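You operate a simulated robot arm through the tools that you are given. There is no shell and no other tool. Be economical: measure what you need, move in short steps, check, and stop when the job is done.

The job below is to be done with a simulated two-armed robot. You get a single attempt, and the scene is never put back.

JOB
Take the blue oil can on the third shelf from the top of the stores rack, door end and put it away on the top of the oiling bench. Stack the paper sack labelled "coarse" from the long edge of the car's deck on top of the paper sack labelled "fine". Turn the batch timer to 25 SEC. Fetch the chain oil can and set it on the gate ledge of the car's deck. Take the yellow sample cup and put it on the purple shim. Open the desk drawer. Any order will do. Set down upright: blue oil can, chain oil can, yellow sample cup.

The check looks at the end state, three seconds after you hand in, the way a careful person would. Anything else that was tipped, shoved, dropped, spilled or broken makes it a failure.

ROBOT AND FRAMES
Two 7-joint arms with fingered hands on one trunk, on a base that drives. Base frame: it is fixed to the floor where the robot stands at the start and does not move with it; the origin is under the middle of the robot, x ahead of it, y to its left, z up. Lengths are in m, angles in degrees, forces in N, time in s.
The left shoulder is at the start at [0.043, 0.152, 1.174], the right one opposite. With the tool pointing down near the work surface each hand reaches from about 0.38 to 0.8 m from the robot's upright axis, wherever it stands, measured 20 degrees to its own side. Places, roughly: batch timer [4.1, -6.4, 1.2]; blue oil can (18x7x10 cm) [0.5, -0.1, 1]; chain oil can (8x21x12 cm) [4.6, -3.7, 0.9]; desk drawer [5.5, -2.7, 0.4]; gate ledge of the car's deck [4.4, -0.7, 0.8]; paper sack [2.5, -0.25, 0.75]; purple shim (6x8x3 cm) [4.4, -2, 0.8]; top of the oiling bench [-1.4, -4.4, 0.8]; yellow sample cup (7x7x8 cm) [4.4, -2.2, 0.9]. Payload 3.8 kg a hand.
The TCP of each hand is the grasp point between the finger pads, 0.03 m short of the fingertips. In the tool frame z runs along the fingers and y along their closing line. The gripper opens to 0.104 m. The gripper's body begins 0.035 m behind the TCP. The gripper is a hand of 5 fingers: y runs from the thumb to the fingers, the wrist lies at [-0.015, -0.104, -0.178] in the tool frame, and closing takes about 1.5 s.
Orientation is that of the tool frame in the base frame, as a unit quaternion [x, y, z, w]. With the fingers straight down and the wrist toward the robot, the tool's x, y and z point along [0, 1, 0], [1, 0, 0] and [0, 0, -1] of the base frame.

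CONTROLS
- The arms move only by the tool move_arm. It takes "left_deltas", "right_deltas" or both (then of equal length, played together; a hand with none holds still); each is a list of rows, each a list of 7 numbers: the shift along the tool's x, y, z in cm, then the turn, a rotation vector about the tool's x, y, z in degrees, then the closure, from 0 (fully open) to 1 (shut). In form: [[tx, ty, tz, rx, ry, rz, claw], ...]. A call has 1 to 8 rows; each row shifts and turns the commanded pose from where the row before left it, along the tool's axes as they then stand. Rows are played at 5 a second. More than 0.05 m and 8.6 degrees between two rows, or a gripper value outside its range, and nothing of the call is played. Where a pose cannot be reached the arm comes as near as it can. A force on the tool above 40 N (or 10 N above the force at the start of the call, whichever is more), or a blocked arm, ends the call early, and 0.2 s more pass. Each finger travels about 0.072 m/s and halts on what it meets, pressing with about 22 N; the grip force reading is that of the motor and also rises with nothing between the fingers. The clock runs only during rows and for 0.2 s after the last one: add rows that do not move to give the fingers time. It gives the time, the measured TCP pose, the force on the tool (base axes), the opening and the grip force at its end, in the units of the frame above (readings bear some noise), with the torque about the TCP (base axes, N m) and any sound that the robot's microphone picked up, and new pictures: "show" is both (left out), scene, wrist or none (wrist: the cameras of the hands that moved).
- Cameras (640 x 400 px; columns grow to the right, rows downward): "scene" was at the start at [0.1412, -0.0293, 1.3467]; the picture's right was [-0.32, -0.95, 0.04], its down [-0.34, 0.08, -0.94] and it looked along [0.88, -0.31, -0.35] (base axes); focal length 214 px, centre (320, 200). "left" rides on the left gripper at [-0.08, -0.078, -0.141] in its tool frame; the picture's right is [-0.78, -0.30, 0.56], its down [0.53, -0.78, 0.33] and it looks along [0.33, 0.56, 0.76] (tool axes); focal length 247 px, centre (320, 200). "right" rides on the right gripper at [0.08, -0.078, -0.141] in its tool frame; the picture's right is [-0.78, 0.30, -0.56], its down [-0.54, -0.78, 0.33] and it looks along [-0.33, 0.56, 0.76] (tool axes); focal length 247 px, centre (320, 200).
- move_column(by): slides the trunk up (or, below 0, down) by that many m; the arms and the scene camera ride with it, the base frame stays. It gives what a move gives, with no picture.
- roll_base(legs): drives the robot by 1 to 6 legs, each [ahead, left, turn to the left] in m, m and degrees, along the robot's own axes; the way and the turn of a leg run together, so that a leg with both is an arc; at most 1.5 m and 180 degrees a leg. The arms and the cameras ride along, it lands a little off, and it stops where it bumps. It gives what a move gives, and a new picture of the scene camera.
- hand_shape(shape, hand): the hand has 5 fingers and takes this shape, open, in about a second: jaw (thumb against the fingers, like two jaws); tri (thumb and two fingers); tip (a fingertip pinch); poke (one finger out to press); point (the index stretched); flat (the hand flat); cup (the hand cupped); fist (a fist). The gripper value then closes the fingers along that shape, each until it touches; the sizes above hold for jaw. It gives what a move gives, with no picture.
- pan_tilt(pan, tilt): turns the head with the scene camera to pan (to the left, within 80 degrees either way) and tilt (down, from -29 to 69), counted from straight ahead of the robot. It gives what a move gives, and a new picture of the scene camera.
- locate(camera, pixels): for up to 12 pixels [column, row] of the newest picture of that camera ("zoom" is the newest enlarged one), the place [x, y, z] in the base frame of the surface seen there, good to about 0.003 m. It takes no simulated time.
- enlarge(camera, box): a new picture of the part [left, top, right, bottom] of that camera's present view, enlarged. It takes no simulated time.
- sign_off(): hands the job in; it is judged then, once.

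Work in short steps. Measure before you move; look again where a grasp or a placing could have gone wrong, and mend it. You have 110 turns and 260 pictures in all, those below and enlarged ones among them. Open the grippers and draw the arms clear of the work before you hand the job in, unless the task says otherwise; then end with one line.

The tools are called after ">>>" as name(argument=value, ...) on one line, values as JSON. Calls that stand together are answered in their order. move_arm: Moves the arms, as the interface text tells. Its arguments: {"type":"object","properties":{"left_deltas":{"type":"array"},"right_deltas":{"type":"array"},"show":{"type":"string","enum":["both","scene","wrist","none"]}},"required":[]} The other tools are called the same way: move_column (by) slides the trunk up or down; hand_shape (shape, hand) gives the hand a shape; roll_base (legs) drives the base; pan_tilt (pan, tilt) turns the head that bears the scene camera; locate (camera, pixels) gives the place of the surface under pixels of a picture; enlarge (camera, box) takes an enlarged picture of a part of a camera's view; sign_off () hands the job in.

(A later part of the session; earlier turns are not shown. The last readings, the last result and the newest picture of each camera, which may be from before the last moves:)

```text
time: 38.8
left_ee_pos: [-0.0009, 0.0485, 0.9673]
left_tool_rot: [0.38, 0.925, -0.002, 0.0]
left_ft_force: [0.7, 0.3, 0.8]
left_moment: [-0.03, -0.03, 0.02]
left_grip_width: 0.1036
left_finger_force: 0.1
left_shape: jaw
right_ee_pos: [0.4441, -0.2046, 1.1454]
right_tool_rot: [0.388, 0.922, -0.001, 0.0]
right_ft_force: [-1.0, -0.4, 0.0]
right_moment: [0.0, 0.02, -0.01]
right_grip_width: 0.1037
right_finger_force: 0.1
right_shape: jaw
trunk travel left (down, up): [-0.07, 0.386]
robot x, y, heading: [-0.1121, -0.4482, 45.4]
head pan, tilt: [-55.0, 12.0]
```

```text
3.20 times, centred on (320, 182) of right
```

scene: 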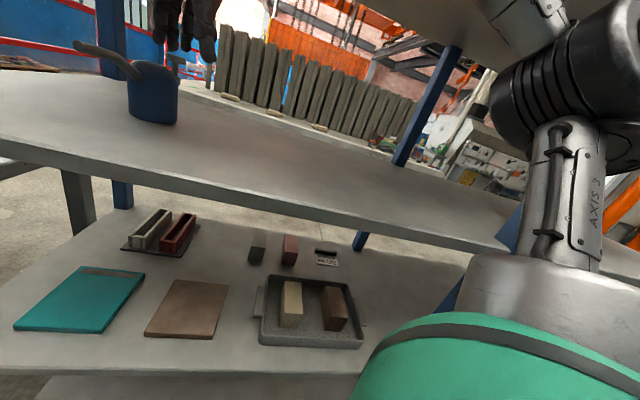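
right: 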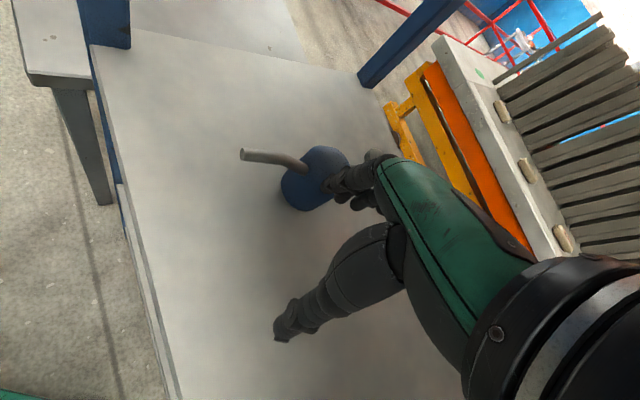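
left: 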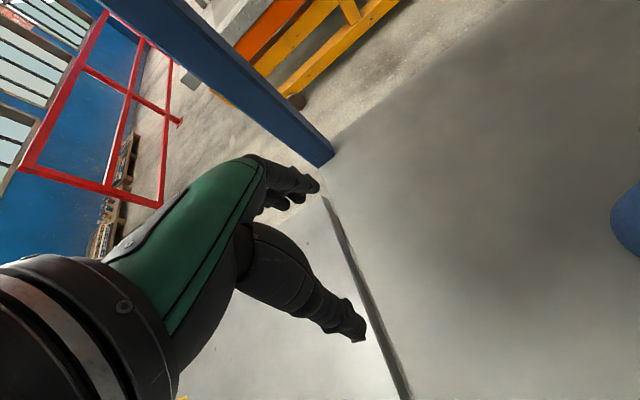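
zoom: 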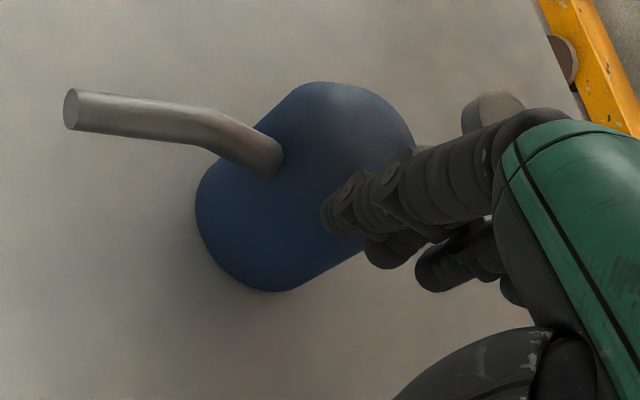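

Can centre ≈ (0.542, −0.122). I slide in along tool y, fingers passing above the dome at 1.118+, then look.

>>> move_arm(right_deltas=[[-0.3, 3, -0.3, 0, 0, 0, 0], [-0.3, 3, 0, 0, 0, 0, 0], [-0.3, 3, 0, 0, 0, 0, 0], [0, 3, 0, 0, 0, 0, 0], [0, 0.8, 0, 0, 0, 0, 0]])

```text
time: 40.0
left_ee_pos: [-0.0008, 0.0481, 0.968]
left_tool_rot: [0.382, 0.924, -0.001, 0.0]
left_ft_force: [-0.3, -0.4, 0.7]
left_moment: [-0.05, 0.02, 0.0]
left_grip_width: 0.1037
left_finger_force: 0.1
left_shape: jaw
right_ee_pos: [0.5225, -0.145, 1.1468]
right_tool_rot: [0.386, 0.922, -0.001, 0.001]
right_ft_force: [-0.4, -0.9, -0.8]
right_moment: [0.05, 0.0, -0.05]
right_grip_width: 0.1038
right_finger_force: 0.0
right_shape: jaw
right hand out of reach, approached as far as the arm can: row 4, 5
trunk travel left (down, up): [-0.07, 0.386]
robot x, y, heading: [-0.1107, -0.4426, 45.3]
head pan, tilt: [-55.0, 12.0]
```

scene: 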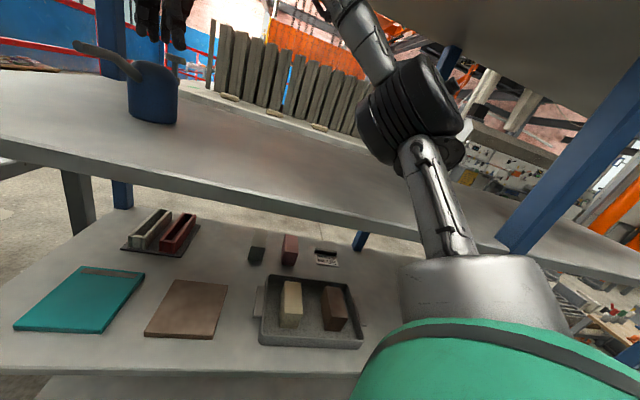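
right: 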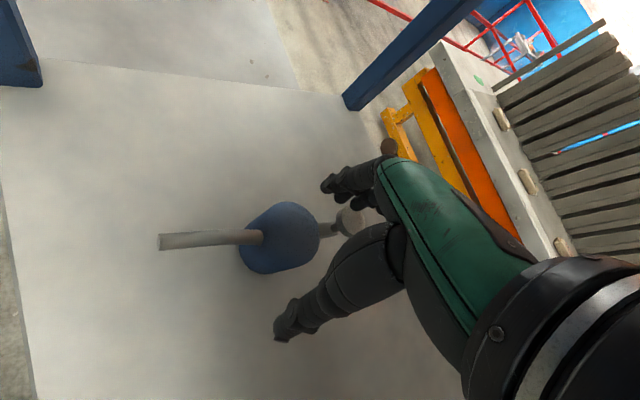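

The reach ended 3 cm short of the can's centre; nothing touched. I drive ahead 3 cm.

>>> roll_base(legs=[[0.045, 0.003, 0]])

>>> move_arm(right_deltas=[[0, 0, 0, 0, 0, 0, 0]], show="wrist")

```text
time: 40.9
left_ee_pos: [0.0308, 0.0838, 0.9669]
left_tool_rot: [0.381, 0.925, -0.002, -0.001]
left_ft_force: [0.4, -0.7, -0.3]
left_moment: [-0.02, -0.02, -0.01]
left_grip_width: 0.1036
left_finger_force: 0.1
left_shape: jaw
right_ee_pos: [0.5519, -0.1083, 1.1466]
right_tool_rot: [0.386, 0.922, -0.001, 0.001]
right_ft_force: [0.1, 1.4, -0.1]
right_moment: [0.0, 0.0, -0.01]
right_grip_width: 0.1038
right_finger_force: 0.0
right_shape: jaw
trunk travel left (down, up): [-0.07, 0.386]
robot x, y, heading: [-0.0842, -0.4123, 45.2]
head pan, tilt: [-55.0, 12.0]
```

scene: 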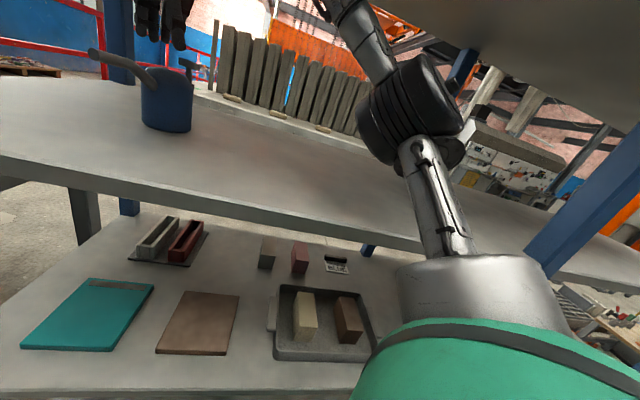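

```text
time: 41.3
left_ee_pos: [0.0292, 0.0826, 0.9676]
left_tool_rot: [0.381, 0.925, 0.0, -0.002]
left_ft_force: [0.1, -0.5, -0.6]
left_moment: [0.02, 0.02, -0.02]
left_grip_width: 0.1037
left_finger_force: 0.0
left_shape: jaw
right_ee_pos: [0.5511, -0.1109, 1.1477]
right_tool_rot: [0.387, 0.922, 0.001, 0.002]
right_ft_force: [0.4, 0.2, -0.6]
right_moment: [-0.02, -0.01, -0.03]
right_grip_width: 0.1039
right_finger_force: 0.1
right_shape: jaw
trunk travel left (down, up): [-0.07, 0.386]
robot x, y, heading: [-0.0793, -0.413, 45.1]
head pan, tilt: [-55.0, 12.0]
```

right: 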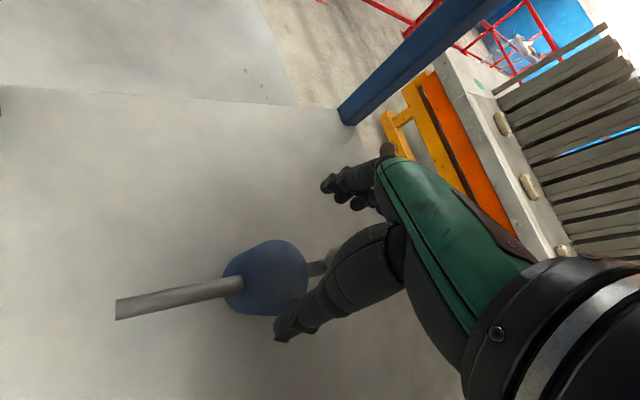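

TCP is 1.5 cm too far along y. I correct and lower 3 cm (tips ~1.09), then look.

>>> move_arm(right_deltas=[[-0.2, -1.5, 0, 0, 0, 0, 0], [0, 0, 1.5, 0, 0, 0, 0], [0, 0, 1.5, 0, 0, 0, 0]], show="wrist")

>>> enlarge(camera="right", box=[180, 150, 440, 350])

```text
time: 42.1
left_ee_pos: [0.0299, 0.0827, 0.9675]
left_tool_rot: [0.38, 0.925, -0.002, -0.002]
left_ft_force: [-0.5, 0.4, 0.0]
left_moment: [-0.02, 0.01, -0.02]
left_grip_width: 0.1038
left_finger_force: 0.1
left_shape: jaw
right_ee_pos: [0.5424, -0.1216, 1.1176]
right_tool_rot: [0.386, 0.923, 0.0, 0.001]
right_ft_force: [-0.4, 0.1, 0.3]
right_moment: [0.0, 0.0, 0.01]
right_grip_width: 0.1039
right_finger_force: 0.0
right_shape: jaw
trunk travel left (down, up): [-0.07, 0.386]
robot x, y, heading: [-0.0828, -0.4108, 45.4]
head pan, tilt: [-55.0, 12.0]
```

right: 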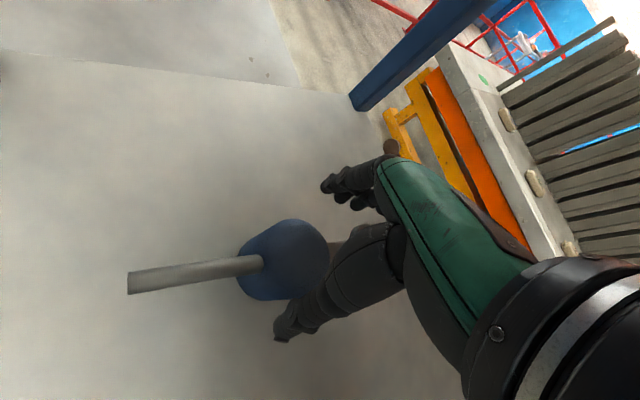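

```text
2.00 times, centred on (310, 250) of right
```

zoom: 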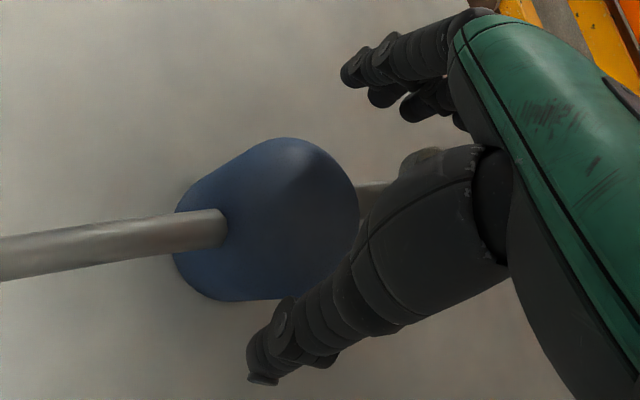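

Thumb is on the near side, fingers on the far side of the can. I lower to about 1.076 watching force.

>>> move_arm(right_deltas=[[0, 0, 1.2, 0, 0, 0, 0], [0, 0, 1.2, 0, 0, 0, 0], [0, 0, 1.0, 0, 0, 0, 0], [0, 0, 0.8, 0, 0, 0, 0]], show="wrist")

>>> enlarge(camera="right", box=[180, 150, 440, 350])

```text
time: 43.1
left_ee_pos: [0.0277, 0.0829, 0.969]
left_tool_rot: [0.381, 0.924, 0.0, -0.001]
left_ft_force: [-0.6, -0.4, -0.1]
left_moment: [-0.04, -0.02, 0.02]
left_grip_width: 0.1038
left_finger_force: 0.0
left_shape: jaw
right_ee_pos: [0.5428, -0.1208, 1.0762]
right_tool_rot: [0.387, 0.922, 0.001, 0.003]
right_ft_force: [2.5, 1.9, 7.2]
right_moment: [-0.06, -0.38, 0.13]
right_grip_width: 0.1037
right_finger_force: 0.1
right_shape: jaw
trunk travel left (down, up): [-0.07, 0.386]
robot x, y, heading: [-0.0833, -0.4122, 45.4]
head pan, tilt: [-55.0, 12.0]
heard: click
```

right: 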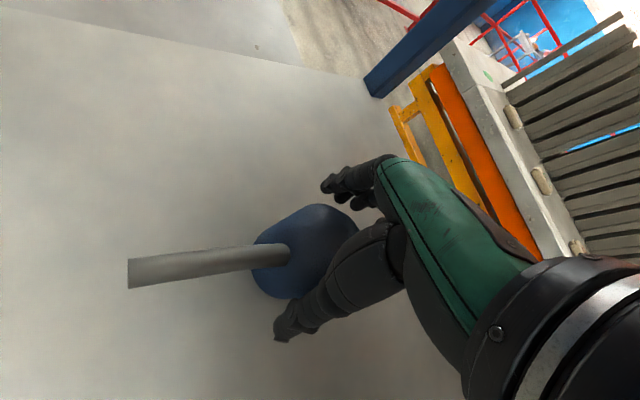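

```text
2.00 times, centred on (310, 250) of right
```

zoom: 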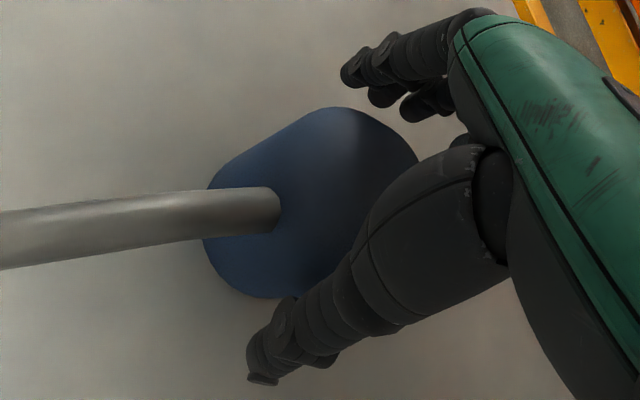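

Contact force of 7 N upward: the palm brushes the button. I rise 4 mm and close the fingers.

>>> move_arm(right_deltas=[[0, 0, -0.4, 0, 0, 0, 0], [0, 0, 0, 0, 0, 0, 0.3], [0, 0, 0, 0, 0, 0, 0.6], [0, 0, 0, 0, 0, 0, 1], [0, 0, 0, 0, 0, 0, 1], [0, 0, 0, 0, 0, 0, 1], [0, 0, 0, 0, 0, 0, 1], [0, 0, 0, 0, 0, 0, 1]], show="wrist")

```text
time: 44.9
left_ee_pos: [0.0299, 0.0835, 0.9682]
left_tool_rot: [0.382, 0.924, -0.002, -0.001]
left_ft_force: [0.5, 0.1, -0.2]
left_moment: [0.0, -0.06, -0.04]
left_grip_width: 0.1038
left_finger_force: 0.0
left_shape: jaw
right_ee_pos: [0.5429, -0.1219, 1.0786]
right_tool_rot: [0.386, 0.922, 0.0, 0.002]
right_ft_force: [0.5, 0.3, -0.8]
right_moment: [0.04, 0.02, 0.02]
right_grip_width: 0.0616
right_finger_force: 21.9
right_shape: jaw
trunk travel left (down, up): [-0.07, 0.386]
robot x, y, heading: [-0.0828, -0.4119, 45.1]
head pan, tilt: [-55.0, 12.0]
```

right: 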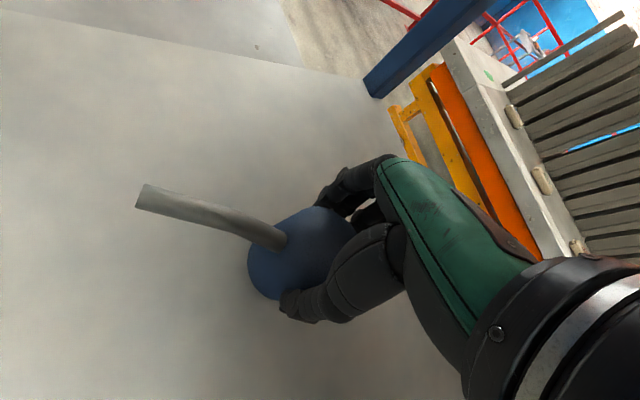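

Gripped at 6.2 cm, 22 N. I lift 5 cm and check that the can hangs upright.

>>> move_arm(right_deltas=[[0, 0, -1.5, 0, 0, 0, 1], [0, 0, -1.5, 0, 0, 0, 1], [0, 0, -1.5, 0, 0, 0, 1], [0, 0, 0, 0, 0, 0, 1]])

```text
time: 45.9
left_ee_pos: [0.0291, 0.0841, 0.968]
left_tool_rot: [0.381, 0.924, -0.002, -0.002]
left_ft_force: [0.5, -0.5, -0.8]
left_moment: [0.02, 0.0, 0.0]
left_grip_width: 0.1037
left_finger_force: 0.0
left_shape: jaw
right_ee_pos: [0.5437, -0.1198, 1.1234]
right_tool_rot: [0.387, 0.922, -0.001, 0.001]
right_ft_force: [-0.1, 0.3, -3.1]
right_moment: [0.03, 0.03, 0.02]
right_grip_width: 0.0614
right_finger_force: 22.4
right_shape: jaw
trunk travel left (down, up): [-0.07, 0.386]
robot x, y, heading: [-0.0832, -0.4144, 45.0]
head pan, tilt: [-55.0, 12.0]
```

scene: 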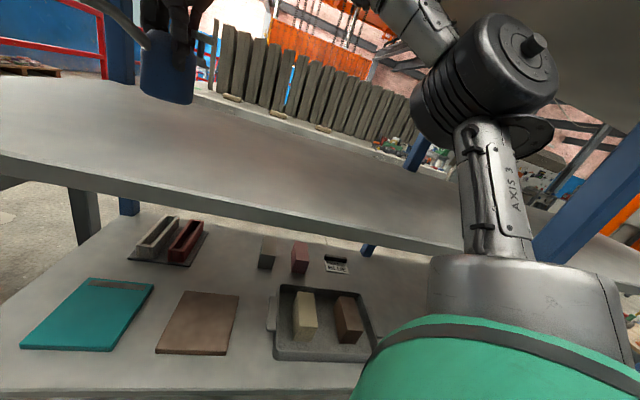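
right: 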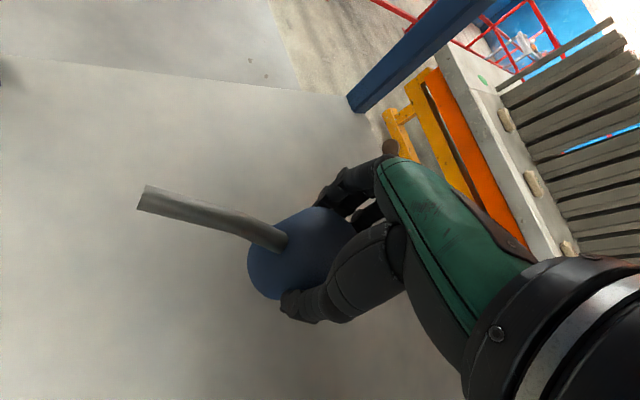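

The can is up and level. I back straight out of the rack (world −x).

>>> roll_base(legs=[[-0.28, 0.28, 0]])

>>> pan_tilt(pan=60, tilt=20)

```text
time: 48.4
left_ee_pos: [-0.3676, 0.0811, 0.9674]
left_tool_rot: [0.384, 0.923, -0.002, 0.0]
left_ft_force: [1.0, -0.9, -0.6]
left_moment: [0.02, -0.05, -0.01]
left_grip_width: 0.1038
left_finger_force: 0.1
left_shape: jaw
right_ee_pos: [0.1441, -0.1243, 1.1239]
right_tool_rot: [0.388, 0.922, -0.001, 0.001]
right_ft_force: [0.5, -0.5, -2.6]
right_moment: [0.03, 0.0, -0.02]
right_grip_width: 0.0614
right_finger_force: 21.7
right_shape: jaw
trunk travel left (down, up): [-0.07, 0.386]
robot x, y, heading: [-0.4832, -0.4176, 45.0]
head pan, tilt: [-55.0, 12.0]
```

scene: 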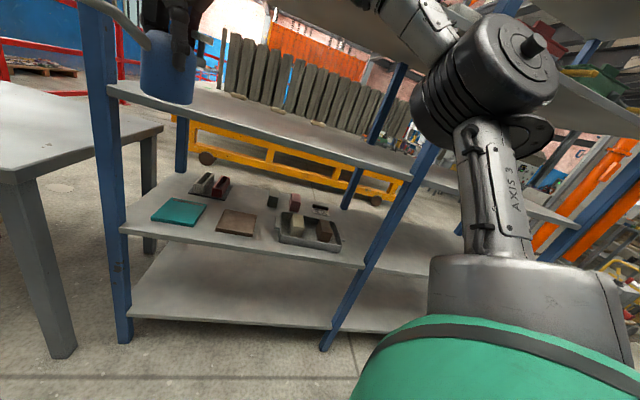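

```text
time: 50.4
left_ee_pos: [-0.3678, 0.0812, 0.9659]
left_tool_rot: [0.383, 0.924, -0.001, -0.001]
left_ft_force: [0.0, -1.0, 0.7]
left_moment: [-0.03, -0.03, 0.02]
left_grip_width: 0.104
left_finger_force: 0.0
left_shape: jaw
right_ee_pos: [0.1453, -0.1265, 1.1235]
right_tool_rot: [0.389, 0.921, 0.0, 0.002]
right_ft_force: [0.6, -0.2, -2.5]
right_moment: [0.03, 0.0, 0.0]
right_grip_width: 0.0614
right_finger_force: 21.9
right_shape: jaw
trunk travel left (down, up): [-0.07, 0.386]
robot x, y, heading: [-0.4845, -0.4111, 44.8]
head pan, tilt: [60.0, 20.0]
```

scene: 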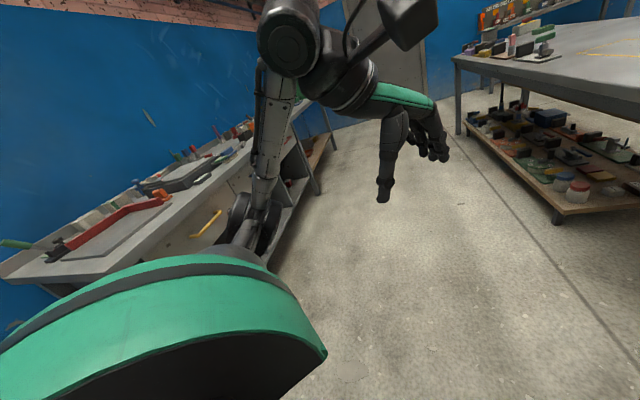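

A bench lines the wall behind-left. I retract the right hand, measure that bench, then turn toward −y in the aisle.

>>> locate(camera="scene", pixels=[[60, 270], [150, 240], [290, 140], [330, 140], [560, 215], [470, 60]])

>>> move_arm(right_deltas=[[0, -3.5, 0, 0, 0, 0, 1], [0, -3.5, 0, 0, 0, 0, 1], [0, -3.5, 0, 0, 0, 0, 1], [0, -3.5, 0, 0, 0, 0, 1], [0, -3.5, 0, 0, 0, 0, 1]], show="none")

>>> roll_base(legs=[[0, 0, -135]])

>>> pan_tilt(pan=0, tilt=12)

```text
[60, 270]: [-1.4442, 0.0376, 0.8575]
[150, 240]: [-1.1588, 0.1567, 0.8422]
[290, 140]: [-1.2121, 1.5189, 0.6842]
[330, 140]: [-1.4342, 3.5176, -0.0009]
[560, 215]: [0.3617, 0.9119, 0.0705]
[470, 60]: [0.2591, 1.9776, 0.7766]
```

```text
time: 51.6
left_ee_pos: [-0.3691, 0.0802, 0.9687]
left_tool_rot: [0.382, 0.924, -0.001, -0.001]
left_ft_force: [-0.2, 0.6, -0.1]
left_moment: [0.02, 0.01, -0.05]
left_grip_width: 0.104
left_finger_force: 0.0
left_shape: jaw
right_ee_pos: [0.0161, -0.2483, 1.122]
right_tool_rot: [0.389, 0.921, 0.0, 0.001]
right_ft_force: [0.0, -0.5, -3.1]
right_moment: [0.04, -0.03, 0.0]
right_grip_width: 0.0615
right_finger_force: 22.3
right_shape: jaw
trunk travel left (down, up): [-0.07, 0.386]
robot x, y, heading: [-0.4804, -0.4123, 44.9]
head pan, tilt: [60.0, 20.0]
```

```text
time: 57.5
left_ee_pos: [-0.2122, -0.8459, 0.9686]
left_tool_rot: [1.0, 0.003, 0.001, -0.002]
left_ft_force: [0.0, -0.3, 0.3]
left_moment: [-0.02, -0.01, -0.01]
left_grip_width: 0.1038
left_finger_force: 0.2
left_shape: jaw
right_ee_pos: [-0.7162, -0.8872, 1.1216]
right_tool_rot: [1.0, -0.003, -0.002, 0.0]
right_ft_force: [-0.2, 0.1, -3.3]
right_moment: [-0.01, -0.03, -0.03]
right_grip_width: 0.061
right_finger_force: 21.8
right_shape: jaw
trunk travel left (down, up): [-0.07, 0.386]
robot x, y, heading: [-0.4842, -0.4129, -89.7]
head pan, tilt: [60.0, 20.0]
```

scene: 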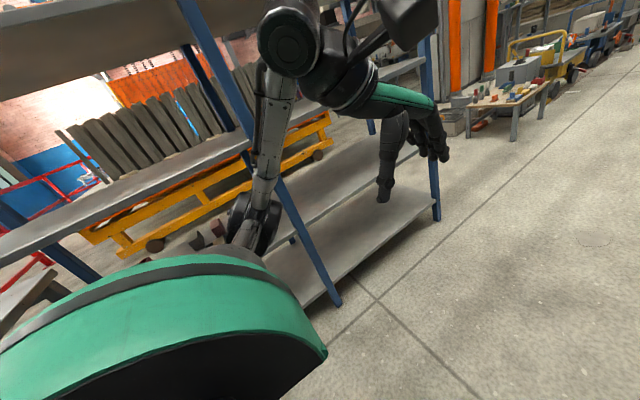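

```text
time: 58.8
left_ee_pos: [-0.2101, -0.8453, 0.9674]
left_tool_rot: [1.0, 0.003, 0.001, -0.002]
left_ft_force: [-0.5, 0.0, -0.1]
left_moment: [0.01, -0.03, 0.01]
left_grip_width: 0.1038
left_finger_force: 0.1
left_shape: jaw
right_ee_pos: [-0.7159, -0.8879, 1.1215]
right_tool_rot: [1.0, -0.004, -0.002, 0.0]
right_ft_force: [-0.3, -0.1, -2.5]
right_moment: [-0.03, -0.03, -0.01]
right_grip_width: 0.0612
right_finger_force: 22.7
right_shape: jaw
trunk travel left (down, up): [-0.07, 0.386]
robot x, y, heading: [-0.483, -0.4147, -89.8]
head pan, tilt: [0.0, 12.0]
```

scene: 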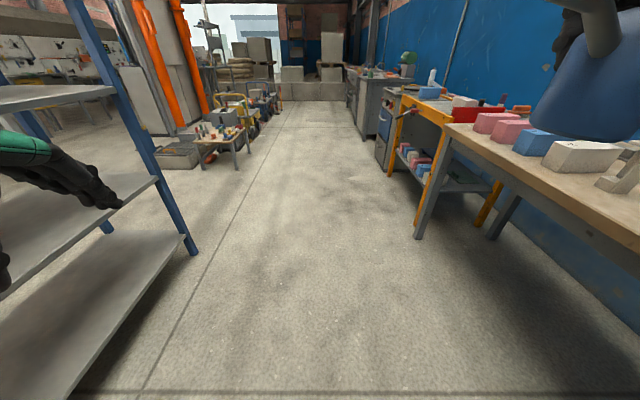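

The aisle is clear ahead. I measure the benches on the right and obstacles to plan the path to (−1.4, −4.4).

>>> locate(camera="scene", pixels=[[450, 140], [400, 105], [385, 95], [365, 82], [360, 75], [345, 72], [225, 135], [185, 160], [190, 250], [270, 108], [410, 240], [380, 130]])

>>> enlarge(camera="scene", box=[320, 40, 480, 140])

```text
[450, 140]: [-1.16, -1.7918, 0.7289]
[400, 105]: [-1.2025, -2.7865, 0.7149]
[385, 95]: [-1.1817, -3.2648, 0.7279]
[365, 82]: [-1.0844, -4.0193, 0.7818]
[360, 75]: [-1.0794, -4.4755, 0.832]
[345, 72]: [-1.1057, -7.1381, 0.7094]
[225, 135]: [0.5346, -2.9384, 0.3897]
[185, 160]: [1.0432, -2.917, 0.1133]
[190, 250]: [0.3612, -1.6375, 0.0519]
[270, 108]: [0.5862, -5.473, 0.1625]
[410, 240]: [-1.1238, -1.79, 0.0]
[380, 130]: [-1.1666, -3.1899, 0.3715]
```

```text
4.00 times, centred on (400, 90) of scene
```

zoom: 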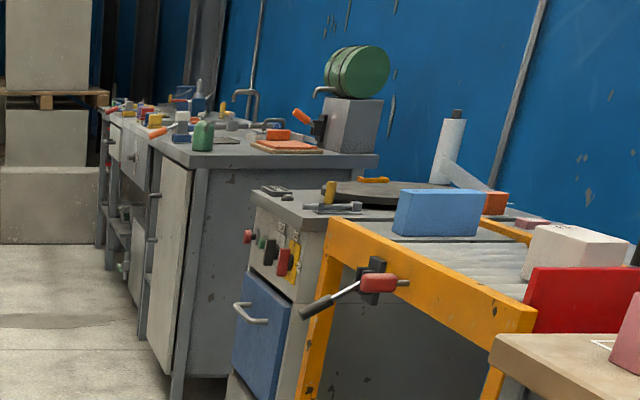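

The grey bench with the green barrel (top z≈0.82, front x≈−1.07, y −4…−5) looks like the oiling bench. I drive down the aisle 3 m.

>>> roll_base(legs=[[1.5, 0.12, 0], [1.4, 0, 0]])

>>> pan_tilt(pan=-38, tilt=18)

```text
refused: leg 1 is longer than a leg can be; nothing moved
```

```text
time: 59.9
left_ee_pos: [-0.2107, -0.8453, 0.9679]
left_tool_rot: [1.0, 0.003, 0.001, -0.002]
left_ft_force: [-0.6, 0.7, 0.2]
left_moment: [0.01, -0.03, 0.01]
left_grip_width: 0.1038
left_finger_force: 0.1
left_shape: jaw
right_ee_pos: [-0.7169, -0.886, 1.1225]
right_tool_rot: [1.0, -0.003, -0.001, 0.0]
right_ft_force: [0.0, 0.4, -2.1]
right_moment: [0.0, -0.03, 0.0]
right_grip_width: 0.061
right_finger_force: 22.3
right_shape: jaw
trunk travel left (down, up): [-0.07, 0.386]
robot x, y, heading: [-0.4841, -0.4155, -89.8]
head pan, tilt: [-38.0, 18.0]
```

scene: 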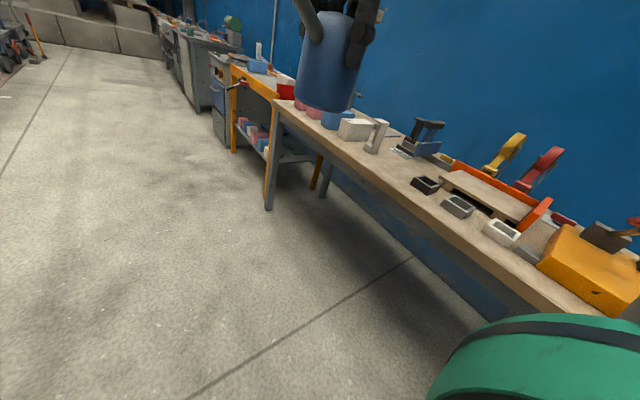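

One leg was too long; I repeat with shorter legs.

>>> roll_base(legs=[[1.4, 0.12, 0], [1.45, 0, 0]])

```text
time: 73.6
left_ee_pos: [-0.0848, -3.6795, 0.9682]
left_tool_rot: [1.0, 0.006, 0.001, -0.002]
left_ft_force: [1.2, 0.4, 0.1]
left_moment: [0.03, -0.01, 0.0]
left_grip_width: 0.1038
left_finger_force: 0.0
left_shape: jaw
right_ee_pos: [-0.5897, -3.7243, 1.1228]
right_tool_rot: [1.0, -0.001, -0.002, 0.001]
right_ft_force: [-0.8, -0.2, -3.6]
right_moment: [-0.02, -0.06, -0.03]
right_grip_width: 0.0612
right_finger_force: 21.7
right_shape: jaw
trunk travel left (down, up): [-0.07, 0.386]
robot x, y, heading: [-0.3592, -3.2489, -89.2]
head pan, tilt: [-38.0, 18.0]
```

scene: 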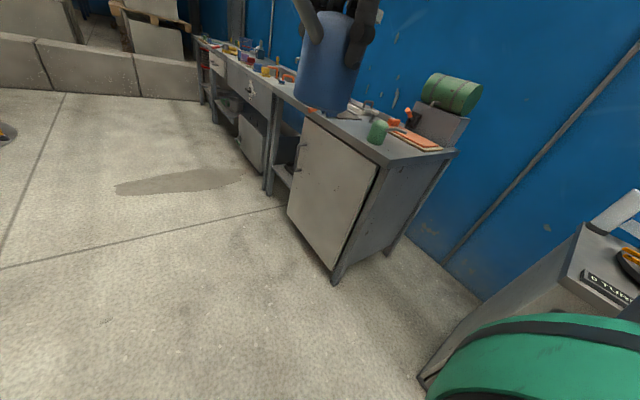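

I go 1.25 m further and turn to face the bench.

>>> roll_base(legs=[[1.25, 0.04, 0], [0, 0, -90]])

>>> pan_tilt(pan=0, tilt=25)

```text
time: 83.8
left_ee_pos: [-0.7368, -4.7872, 0.9679]
left_tool_rot: [0.711, -0.704, 0.002, -0.001]
left_ft_force: [-0.2, 0.9, 0.2]
left_moment: [-0.01, -0.01, 0.02]
left_grip_width: 0.1038
left_finger_force: 0.0
left_shape: jaw
right_ee_pos: [-0.782, -4.2816, 1.1216]
right_tool_rot: [-0.706, 0.708, 0.002, 0.001]
right_ft_force: [0.4, -1.3, -3.5]
right_moment: [-0.06, 0.01, 0.0]
right_grip_width: 0.0606
right_finger_force: 22.0
right_shape: jaw
trunk travel left (down, up): [-0.07, 0.386]
robot x, y, heading: [-0.3091, -4.513, -179.4]
head pan, tilt: [-38.0, 18.0]
```

scene: 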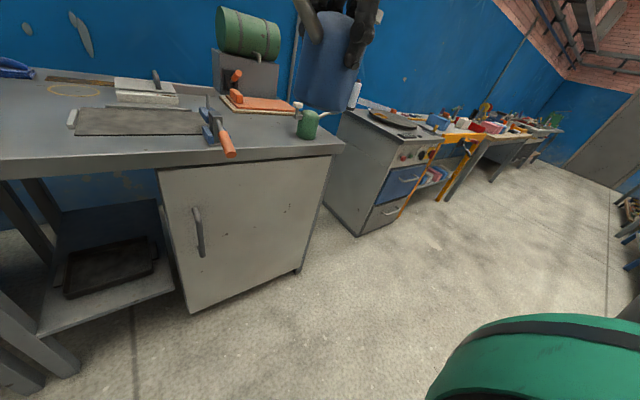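

```text
time: 84.8
left_ee_pos: [-0.7372, -4.7872, 0.9683]
left_tool_rot: [0.71, -0.704, 0.002, -0.001]
left_ft_force: [1.1, 0.8, -0.1]
left_moment: [0.02, -0.02, 0.0]
left_grip_width: 0.1039
left_finger_force: 0.0
left_shape: jaw
right_ee_pos: [-0.7814, -4.2817, 1.1225]
right_tool_rot: [-0.706, 0.709, 0.003, 0.001]
right_ft_force: [1.0, -0.7, -2.5]
right_moment: [-0.03, 0.0, 0.0]
right_grip_width: 0.0606
right_finger_force: 21.8
right_shape: jaw
trunk travel left (down, up): [-0.07, 0.386]
robot x, y, heading: [-0.3091, -4.5159, -179.6]
head pan, tilt: [0.0, 25.0]
```

scene: 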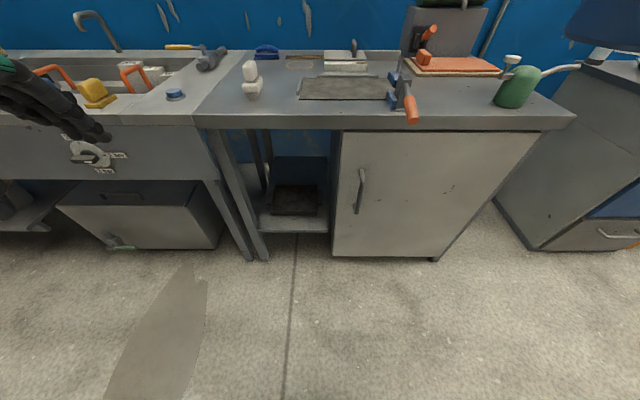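

The oiling bench spans columns 195–575; free area around (455,105) and (275,105). I measure.

>>> locate(camera="scene", pixels=[[455, 105], [470, 90], [430, 90], [415, 112], [500, 105], [455, 117], [275, 105], [300, 75], [540, 112], [405, 85], [440, 75], [500, 75]])

>>> enlarge(camera="scene", box=[190, 30, 590, 140])

```text
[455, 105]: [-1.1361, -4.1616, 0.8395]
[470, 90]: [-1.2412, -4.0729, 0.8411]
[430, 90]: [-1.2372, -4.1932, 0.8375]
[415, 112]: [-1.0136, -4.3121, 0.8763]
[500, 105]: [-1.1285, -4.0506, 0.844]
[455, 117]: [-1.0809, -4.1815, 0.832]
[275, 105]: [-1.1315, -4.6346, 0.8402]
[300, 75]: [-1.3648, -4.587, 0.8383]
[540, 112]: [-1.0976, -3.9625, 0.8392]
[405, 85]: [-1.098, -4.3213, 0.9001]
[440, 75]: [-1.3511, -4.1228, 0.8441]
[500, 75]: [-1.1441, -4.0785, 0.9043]
```

```text
1.60 times, centred on (390, 85) of scene
```

zoom: 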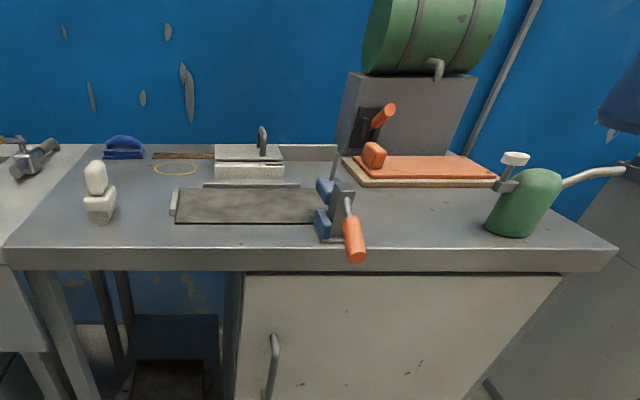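

Bench top z≈0.84. Target spot (−1.19, −4.175), between the vise (y≈−4.32) and the green can (y≈−4.05). I drive in with the can held high.

>>> roll_base(legs=[[0.3, -0.107, 0]])

>>> pan_tilt(pan=-20, tilt=35)

```text
time: 87.0
left_ee_pos: [-1.0374, -4.6853, 0.968]
left_tool_rot: [0.712, -0.702, 0.002, -0.001]
left_ft_force: [0.0, -0.9, 0.1]
left_moment: [-0.02, -0.02, -0.02]
left_grip_width: 0.1038
left_finger_force: 0.1
left_shape: jaw
right_ee_pos: [-1.0846, -4.1808, 1.1215]
right_tool_rot: [0.708, -0.706, -0.001, -0.002]
right_ft_force: [-0.5, -0.4, -4.0]
right_moment: [-0.01, -0.02, -0.04]
right_grip_width: 0.0607
right_finger_force: 21.8
right_shape: jaw
trunk travel left (down, up): [-0.07, 0.386]
robot x, y, heading: [-0.6102, -4.4082, -179.4]
head pan, tilt: [0.0, 25.0]
```

scene: 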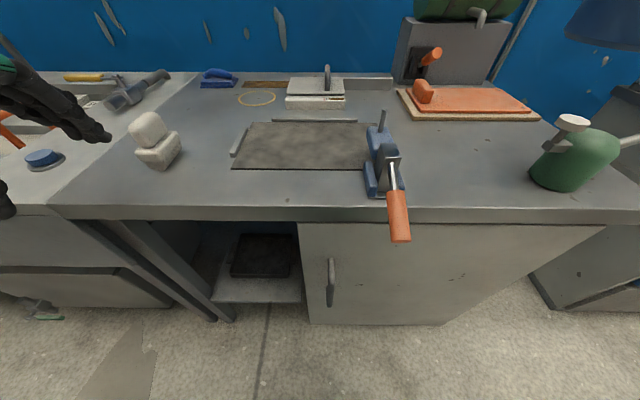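

```text
time: 87.8
left_ee_pos: [-1.0371, -4.6862, 0.9681]
left_tool_rot: [0.713, -0.702, 0.001, -0.002]
left_ft_force: [0.7, 0.9, -0.4]
left_moment: [0.04, 0.05, -0.04]
left_grip_width: 0.1039
left_finger_force: 0.1
left_shape: jaw
right_ee_pos: [-1.0847, -4.1813, 1.1223]
right_tool_rot: [0.709, -0.706, -0.001, 0.0]
right_ft_force: [0.6, 0.5, -2.8]
right_moment: [-0.05, 0.0, 0.01]
right_grip_width: 0.0607
right_finger_force: 22.2
right_shape: jaw
trunk travel left (down, up): [-0.07, 0.386]
robot x, y, heading: [-0.6121, -4.411, -179.0]
head pan, tilt: [-20.0, 35.0]
```

scene: 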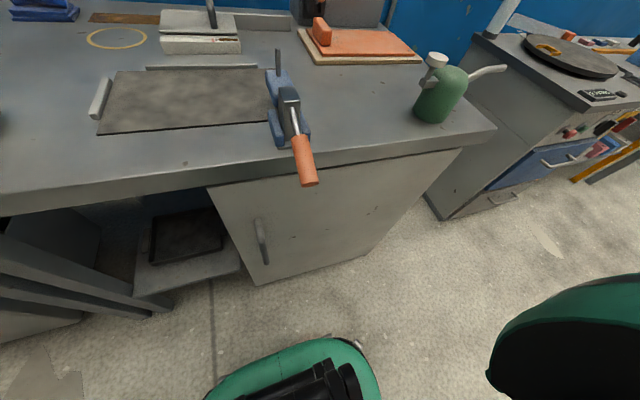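

I extend 10.5 cm at height, then view via the wrist camera before lowering.

>>> locate(camera="scene", pixels=[[308, 130], [278, 60], [290, 95], [305, 150], [415, 115], [330, 140], [300, 60], [435, 60]])

>>> move_arm(right_deltas=[[0, 3.5, 0, 0, 0, 0, 1], [-0.3, 3.5, 0, 0, 0, 0, 1], [-0.3, 3.5, 0, 0, 0, 0, 1], [0, 0, 3, 0, 0, 0, 1], [0, 0, 3, 0, 0, 0, 1], [0, 0, 0, 0, 0, 0, 1]])

```text
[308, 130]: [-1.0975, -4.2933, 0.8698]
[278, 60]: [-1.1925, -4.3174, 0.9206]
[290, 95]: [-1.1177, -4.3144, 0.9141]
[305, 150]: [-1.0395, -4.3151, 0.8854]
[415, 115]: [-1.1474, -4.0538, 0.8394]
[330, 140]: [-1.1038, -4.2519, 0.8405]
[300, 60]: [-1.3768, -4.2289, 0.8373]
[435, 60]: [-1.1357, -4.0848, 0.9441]
```

```text
time: 89.2
left_ee_pos: [-1.0376, -4.6857, 0.9691]
left_tool_rot: [0.712, -0.702, 0.001, -0.001]
left_ft_force: [1.4, -0.8, -0.3]
left_moment: [-0.02, 0.01, 0.03]
left_grip_width: 0.1038
left_finger_force: 0.1
left_shape: jaw
right_ee_pos: [-1.1894, -4.1773, 1.0606]
right_tool_rot: [0.708, -0.706, -0.001, -0.001]
right_ft_force: [-0.4, -0.3, -2.9]
right_moment: [-0.04, -0.01, -0.02]
right_grip_width: 0.0606
right_finger_force: 21.8
right_shape: jaw
trunk travel left (down, up): [-0.07, 0.386]
robot x, y, heading: [-0.6082, -4.4095, -179.5]
head pan, tilt: [-20.0, 35.0]
```

scene: 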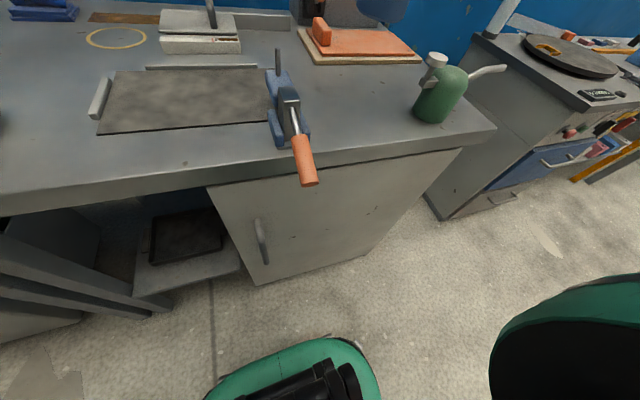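
right: 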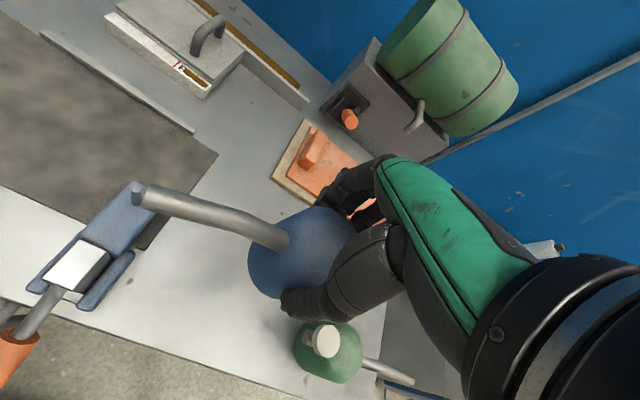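

I measure the spout tip relative to the vise.

>>> locate(camera="right", pixels=[[142, 202], [200, 213], [285, 238], [130, 235], [150, 190], [80, 265], [325, 342], [300, 225], [160, 210], [295, 355]])

```text
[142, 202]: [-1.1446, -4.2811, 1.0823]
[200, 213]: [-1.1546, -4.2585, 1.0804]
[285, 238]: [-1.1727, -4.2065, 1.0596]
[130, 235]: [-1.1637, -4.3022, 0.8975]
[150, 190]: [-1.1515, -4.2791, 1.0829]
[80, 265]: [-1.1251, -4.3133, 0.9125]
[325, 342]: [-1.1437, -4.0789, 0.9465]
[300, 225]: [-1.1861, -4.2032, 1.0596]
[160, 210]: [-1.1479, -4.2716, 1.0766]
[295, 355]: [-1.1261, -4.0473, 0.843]
```

I shift to (−1.22, −4.165) to keep the spout off the vise, and lower to just above the bench.

>>> move_arm(right_deltas=[[-0.6, 1.5, 0, 0, 0, 0, 1], [-0.6, 1.5, 0, 0, 0, 0, 1], [0, 0, 3, 0, 0, 0, 1], [0, 0, 3, 0, 0, 0, 1], [0, 0, 3, 0, 0, 0, 1], [0, 0, 2.5, 0, 0, 0, 1], [0, 0, 1.2, 0, 0, 0, 1], [0, 0, 0, 0, 0, 0, 1]], show="wrist")

```text
time: 91.0
left_ee_pos: [-1.0374, -4.6858, 0.9683]
left_tool_rot: [0.712, -0.702, 0.002, 0.0]
left_ft_force: [-0.4, 0.2, 0.5]
left_moment: [0.0, -0.01, 0.03]
left_grip_width: 0.1037
left_finger_force: 0.0
left_shape: jaw
right_ee_pos: [-1.2192, -4.1614, 0.9339]
right_tool_rot: [0.708, -0.706, 0.0, 0.0]
right_ft_force: [-0.1, -0.3, -3.1]
right_moment: [-0.06, 0.01, 0.0]
right_grip_width: 0.0607
right_finger_force: 22.6
right_shape: jaw
trunk travel left (down, up): [-0.07, 0.386]
robot x, y, heading: [-0.6072, -4.41, -179.3]
head pan, tilt: [-20.0, 35.0]
```

right: 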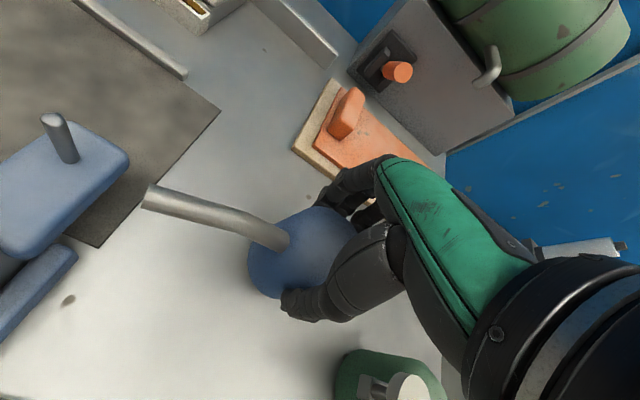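

Clear of everything. I lower in small steps to contact (~0.921).

>>> move_arm(right_deltas=[[0, 0, 0.6, 0, 0, 0, 1], [0, 0, 0.4, 0, 0, 0, 1], [0, 0, 0.3, 0, 0, 0, 1], [0, 0, 0, 0, 0, 0, 1]], show="none")

```text
time: 92.0
left_ee_pos: [-1.0377, -4.6865, 0.9685]
left_tool_rot: [0.712, -0.702, 0.001, -0.001]
left_ft_force: [-0.1, -0.2, -0.4]
left_moment: [0.0, -0.02, 0.01]
left_grip_width: 0.1041
left_finger_force: 0.1
left_shape: jaw
right_ee_pos: [-1.2204, -4.1627, 0.9221]
right_tool_rot: [0.708, -0.706, -0.001, -0.001]
right_ft_force: [0.3, 0.2, -2.5]
right_moment: [-0.05, 0.04, 0.02]
right_grip_width: 0.0607
right_finger_force: 22.0
right_shape: jaw
trunk travel left (down, up): [-0.07, 0.386]
robot x, y, heading: [-0.6078, -4.4087, -179.1]
head pan, tilt: [-20.0, 35.0]
```

>>> move_arm(right_deltas=[[0, 0, 0.3, 0, 0, 0, 1], [0, 0, 0.2, 0, 0, 0, 1], [0, 0, 0, 0, 0, 0, 1]], show="none")

```text
time: 92.8
left_ee_pos: [-1.0365, -4.6864, 0.9688]
left_tool_rot: [0.712, -0.702, 0.0, 0.0]
left_ft_force: [0.1, -0.2, -0.1]
left_moment: [-0.03, 0.0, -0.02]
left_grip_width: 0.1039
left_finger_force: 0.1
left_shape: jaw
right_ee_pos: [-1.2186, -4.1629, 0.9178]
right_tool_rot: [0.709, -0.705, -0.001, -0.001]
right_ft_force: [-0.2, -0.8, 1.1]
right_moment: [0.05, 0.03, 0.02]
right_grip_width: 0.0605
right_finger_force: 21.6
right_shape: jaw
trunk travel left (down, up): [-0.07, 0.386]
robot x, y, heading: [-0.6099, -4.4106, -179.0]
head pan, tilt: [-20.0, 35.0]
```

Contact made (force reversed). I open slowly and rise straight up.

>>> move_arm(right_deltas=[[0, 0, 0, 0, 0, 0, 0.6], [0, 0, 0, 0, 0, 0, 0.3], [0, 0, 0, 0, 0, 0, 0], [0, 0, 0, 0, 0, 0, 0], [0, 0, -2, 0, 0, 0, 0], [0, 0, -3, 0, 0, 0, 0], [0, 0, -4, 0, 0, 0, 0], [0, 0, -4, 0, 0, 0, 0]])

```text
time: 94.6
left_ee_pos: [-1.0379, -4.685, 0.968]
left_tool_rot: [0.712, -0.702, 0.002, -0.001]
left_ft_force: [0.3, -0.1, 0.3]
left_moment: [0.0, 0.0, 0.02]
left_grip_width: 0.1039
left_finger_force: 0.1
left_shape: jaw
right_ee_pos: [-1.2187, -4.1635, 1.0494]
right_tool_rot: [0.709, -0.705, -0.001, -0.002]
right_ft_force: [-0.7, -0.4, 0.8]
right_moment: [0.0, 0.01, 0.04]
right_grip_width: 0.1038
right_finger_force: 0.1
right_shape: jaw
trunk travel left (down, up): [-0.07, 0.386]
robot x, y, heading: [-0.6098, -4.4129, -179.2]
head pan, tilt: [-20.0, 35.0]
```

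scene: 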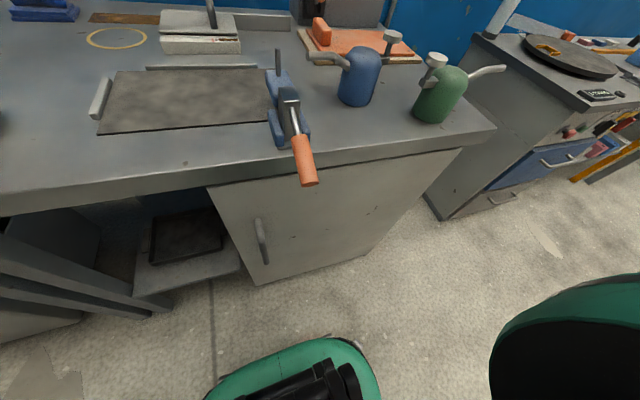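
right: 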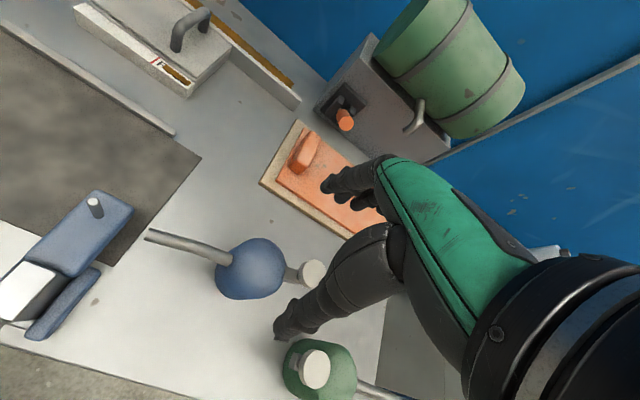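

Blue can stands upright. I retract, back off and turn toward the hall centre to look.

>>> move_arm(right_deltas=[[0, 0, -4, 0, 0, 0, 0], [0, -4, -2, 0, 0, 0, 0], [0, -4, 0, 0, 0, 0, 0], [0, -4, 0, 0, 0, 0, 0]], show="none")

>>> roll_base(legs=[[-0.35, 0, 0], [0, 0, 150]])

>>> move_column(by=0.18)

>>> pan_tilt(pan=0, tilt=14)

```text
time: 95.6
left_ee_pos: [-1.037, -4.6852, 0.9678]
left_tool_rot: [0.713, -0.702, 0.001, 0.0]
left_ft_force: [-0.4, 0.4, 0.1]
left_moment: [0.02, -0.01, 0.01]
left_grip_width: 0.1038
left_finger_force: 0.0
left_shape: jaw
right_ee_pos: [-1.0969, -4.1629, 1.1083]
right_tool_rot: [0.707, -0.707, -0.002, -0.001]
right_ft_force: [0.4, 0.5, 0.1]
right_moment: [-0.01, 0.01, 0.02]
right_grip_width: 0.1037
right_finger_force: 0.0
right_shape: jaw
trunk travel left (down, up): [-0.07, 0.386]
robot x, y, heading: [-0.6073, -4.4077, -179.7]
head pan, tilt: [-20.0, 35.0]
```

```text
time: 104.1
left_ee_pos: [0.2509, -4.3612, 0.968]
left_tool_rot: [0.853, 0.521, 0.0, -0.001]
left_ft_force: [-0.8, -0.1, 0.1]
left_moment: [0.02, -0.02, -0.01]
left_grip_width: 0.1038
left_finger_force: 0.1
left_shape: jaw
right_ee_pos: [0.0578, -4.8525, 1.1087]
right_tool_rot: [0.857, 0.516, -0.001, 0.001]
right_ft_force: [-0.2, 0.3, 0.1]
right_moment: [-0.03, 0.0, 0.01]
right_grip_width: 0.1037
right_finger_force: 0.0
right_shape: jaw
trunk travel left (down, up): [-0.07, 0.386]
robot x, y, heading: [-0.2565, -4.4062, -27.3]
head pan, tilt: [-20.0, 35.0]
```

scene: 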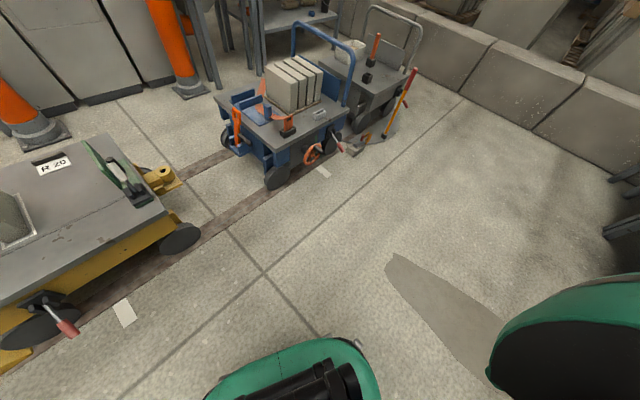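

```text
time: 106.1
left_ee_pos: [0.252, -4.3626, 1.1467]
left_tool_rot: [0.854, 0.521, -0.001, -0.002]
left_ft_force: [0.1, -0.1, -0.6]
left_moment: [0.01, -0.01, 0.0]
left_grip_width: 0.1039
left_finger_force: 0.1
left_shape: jaw
right_ee_pos: [0.0591, -4.8526, 1.2873]
right_tool_rot: [0.857, 0.516, -0.002, 0.001]
right_ft_force: [-0.2, 0.0, 0.1]
right_moment: [0.0, -0.04, 0.01]
right_grip_width: 0.1037
right_finger_force: 0.1
right_shape: jaw
trunk travel left (down, up): [-0.25, 0.206]
robot x, y, heading: [-0.2575, -4.4041, -27.4]
head pan, tilt: [-20.0, 35.0]
```

```text
time: 107.0
left_ee_pos: [0.2503, -4.3633, 1.1477]
left_tool_rot: [0.854, 0.52, -0.001, 0.0]
left_ft_force: [0.6, 0.0, -0.5]
left_moment: [0.02, -0.02, -0.02]
left_grip_width: 0.104
left_finger_force: 0.1
left_shape: jaw
right_ee_pos: [0.0579, -4.8531, 1.2876]
right_tool_rot: [0.857, 0.516, -0.002, 0.001]
right_ft_force: [0.2, 0.6, 0.7]
right_moment: [0.0, 0.02, 0.0]
right_grip_width: 0.1038
right_finger_force: 0.1
right_shape: jaw
trunk travel left (down, up): [-0.25, 0.206]
robot x, y, heading: [-0.2558, -4.4045, -27.2]
head pan, tilt: [0.0, 14.0]
```

scene: 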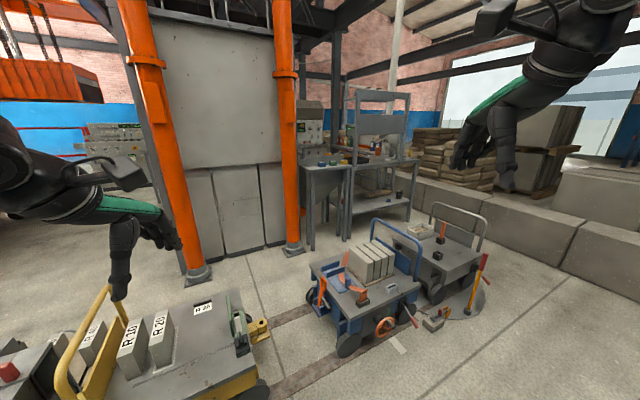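

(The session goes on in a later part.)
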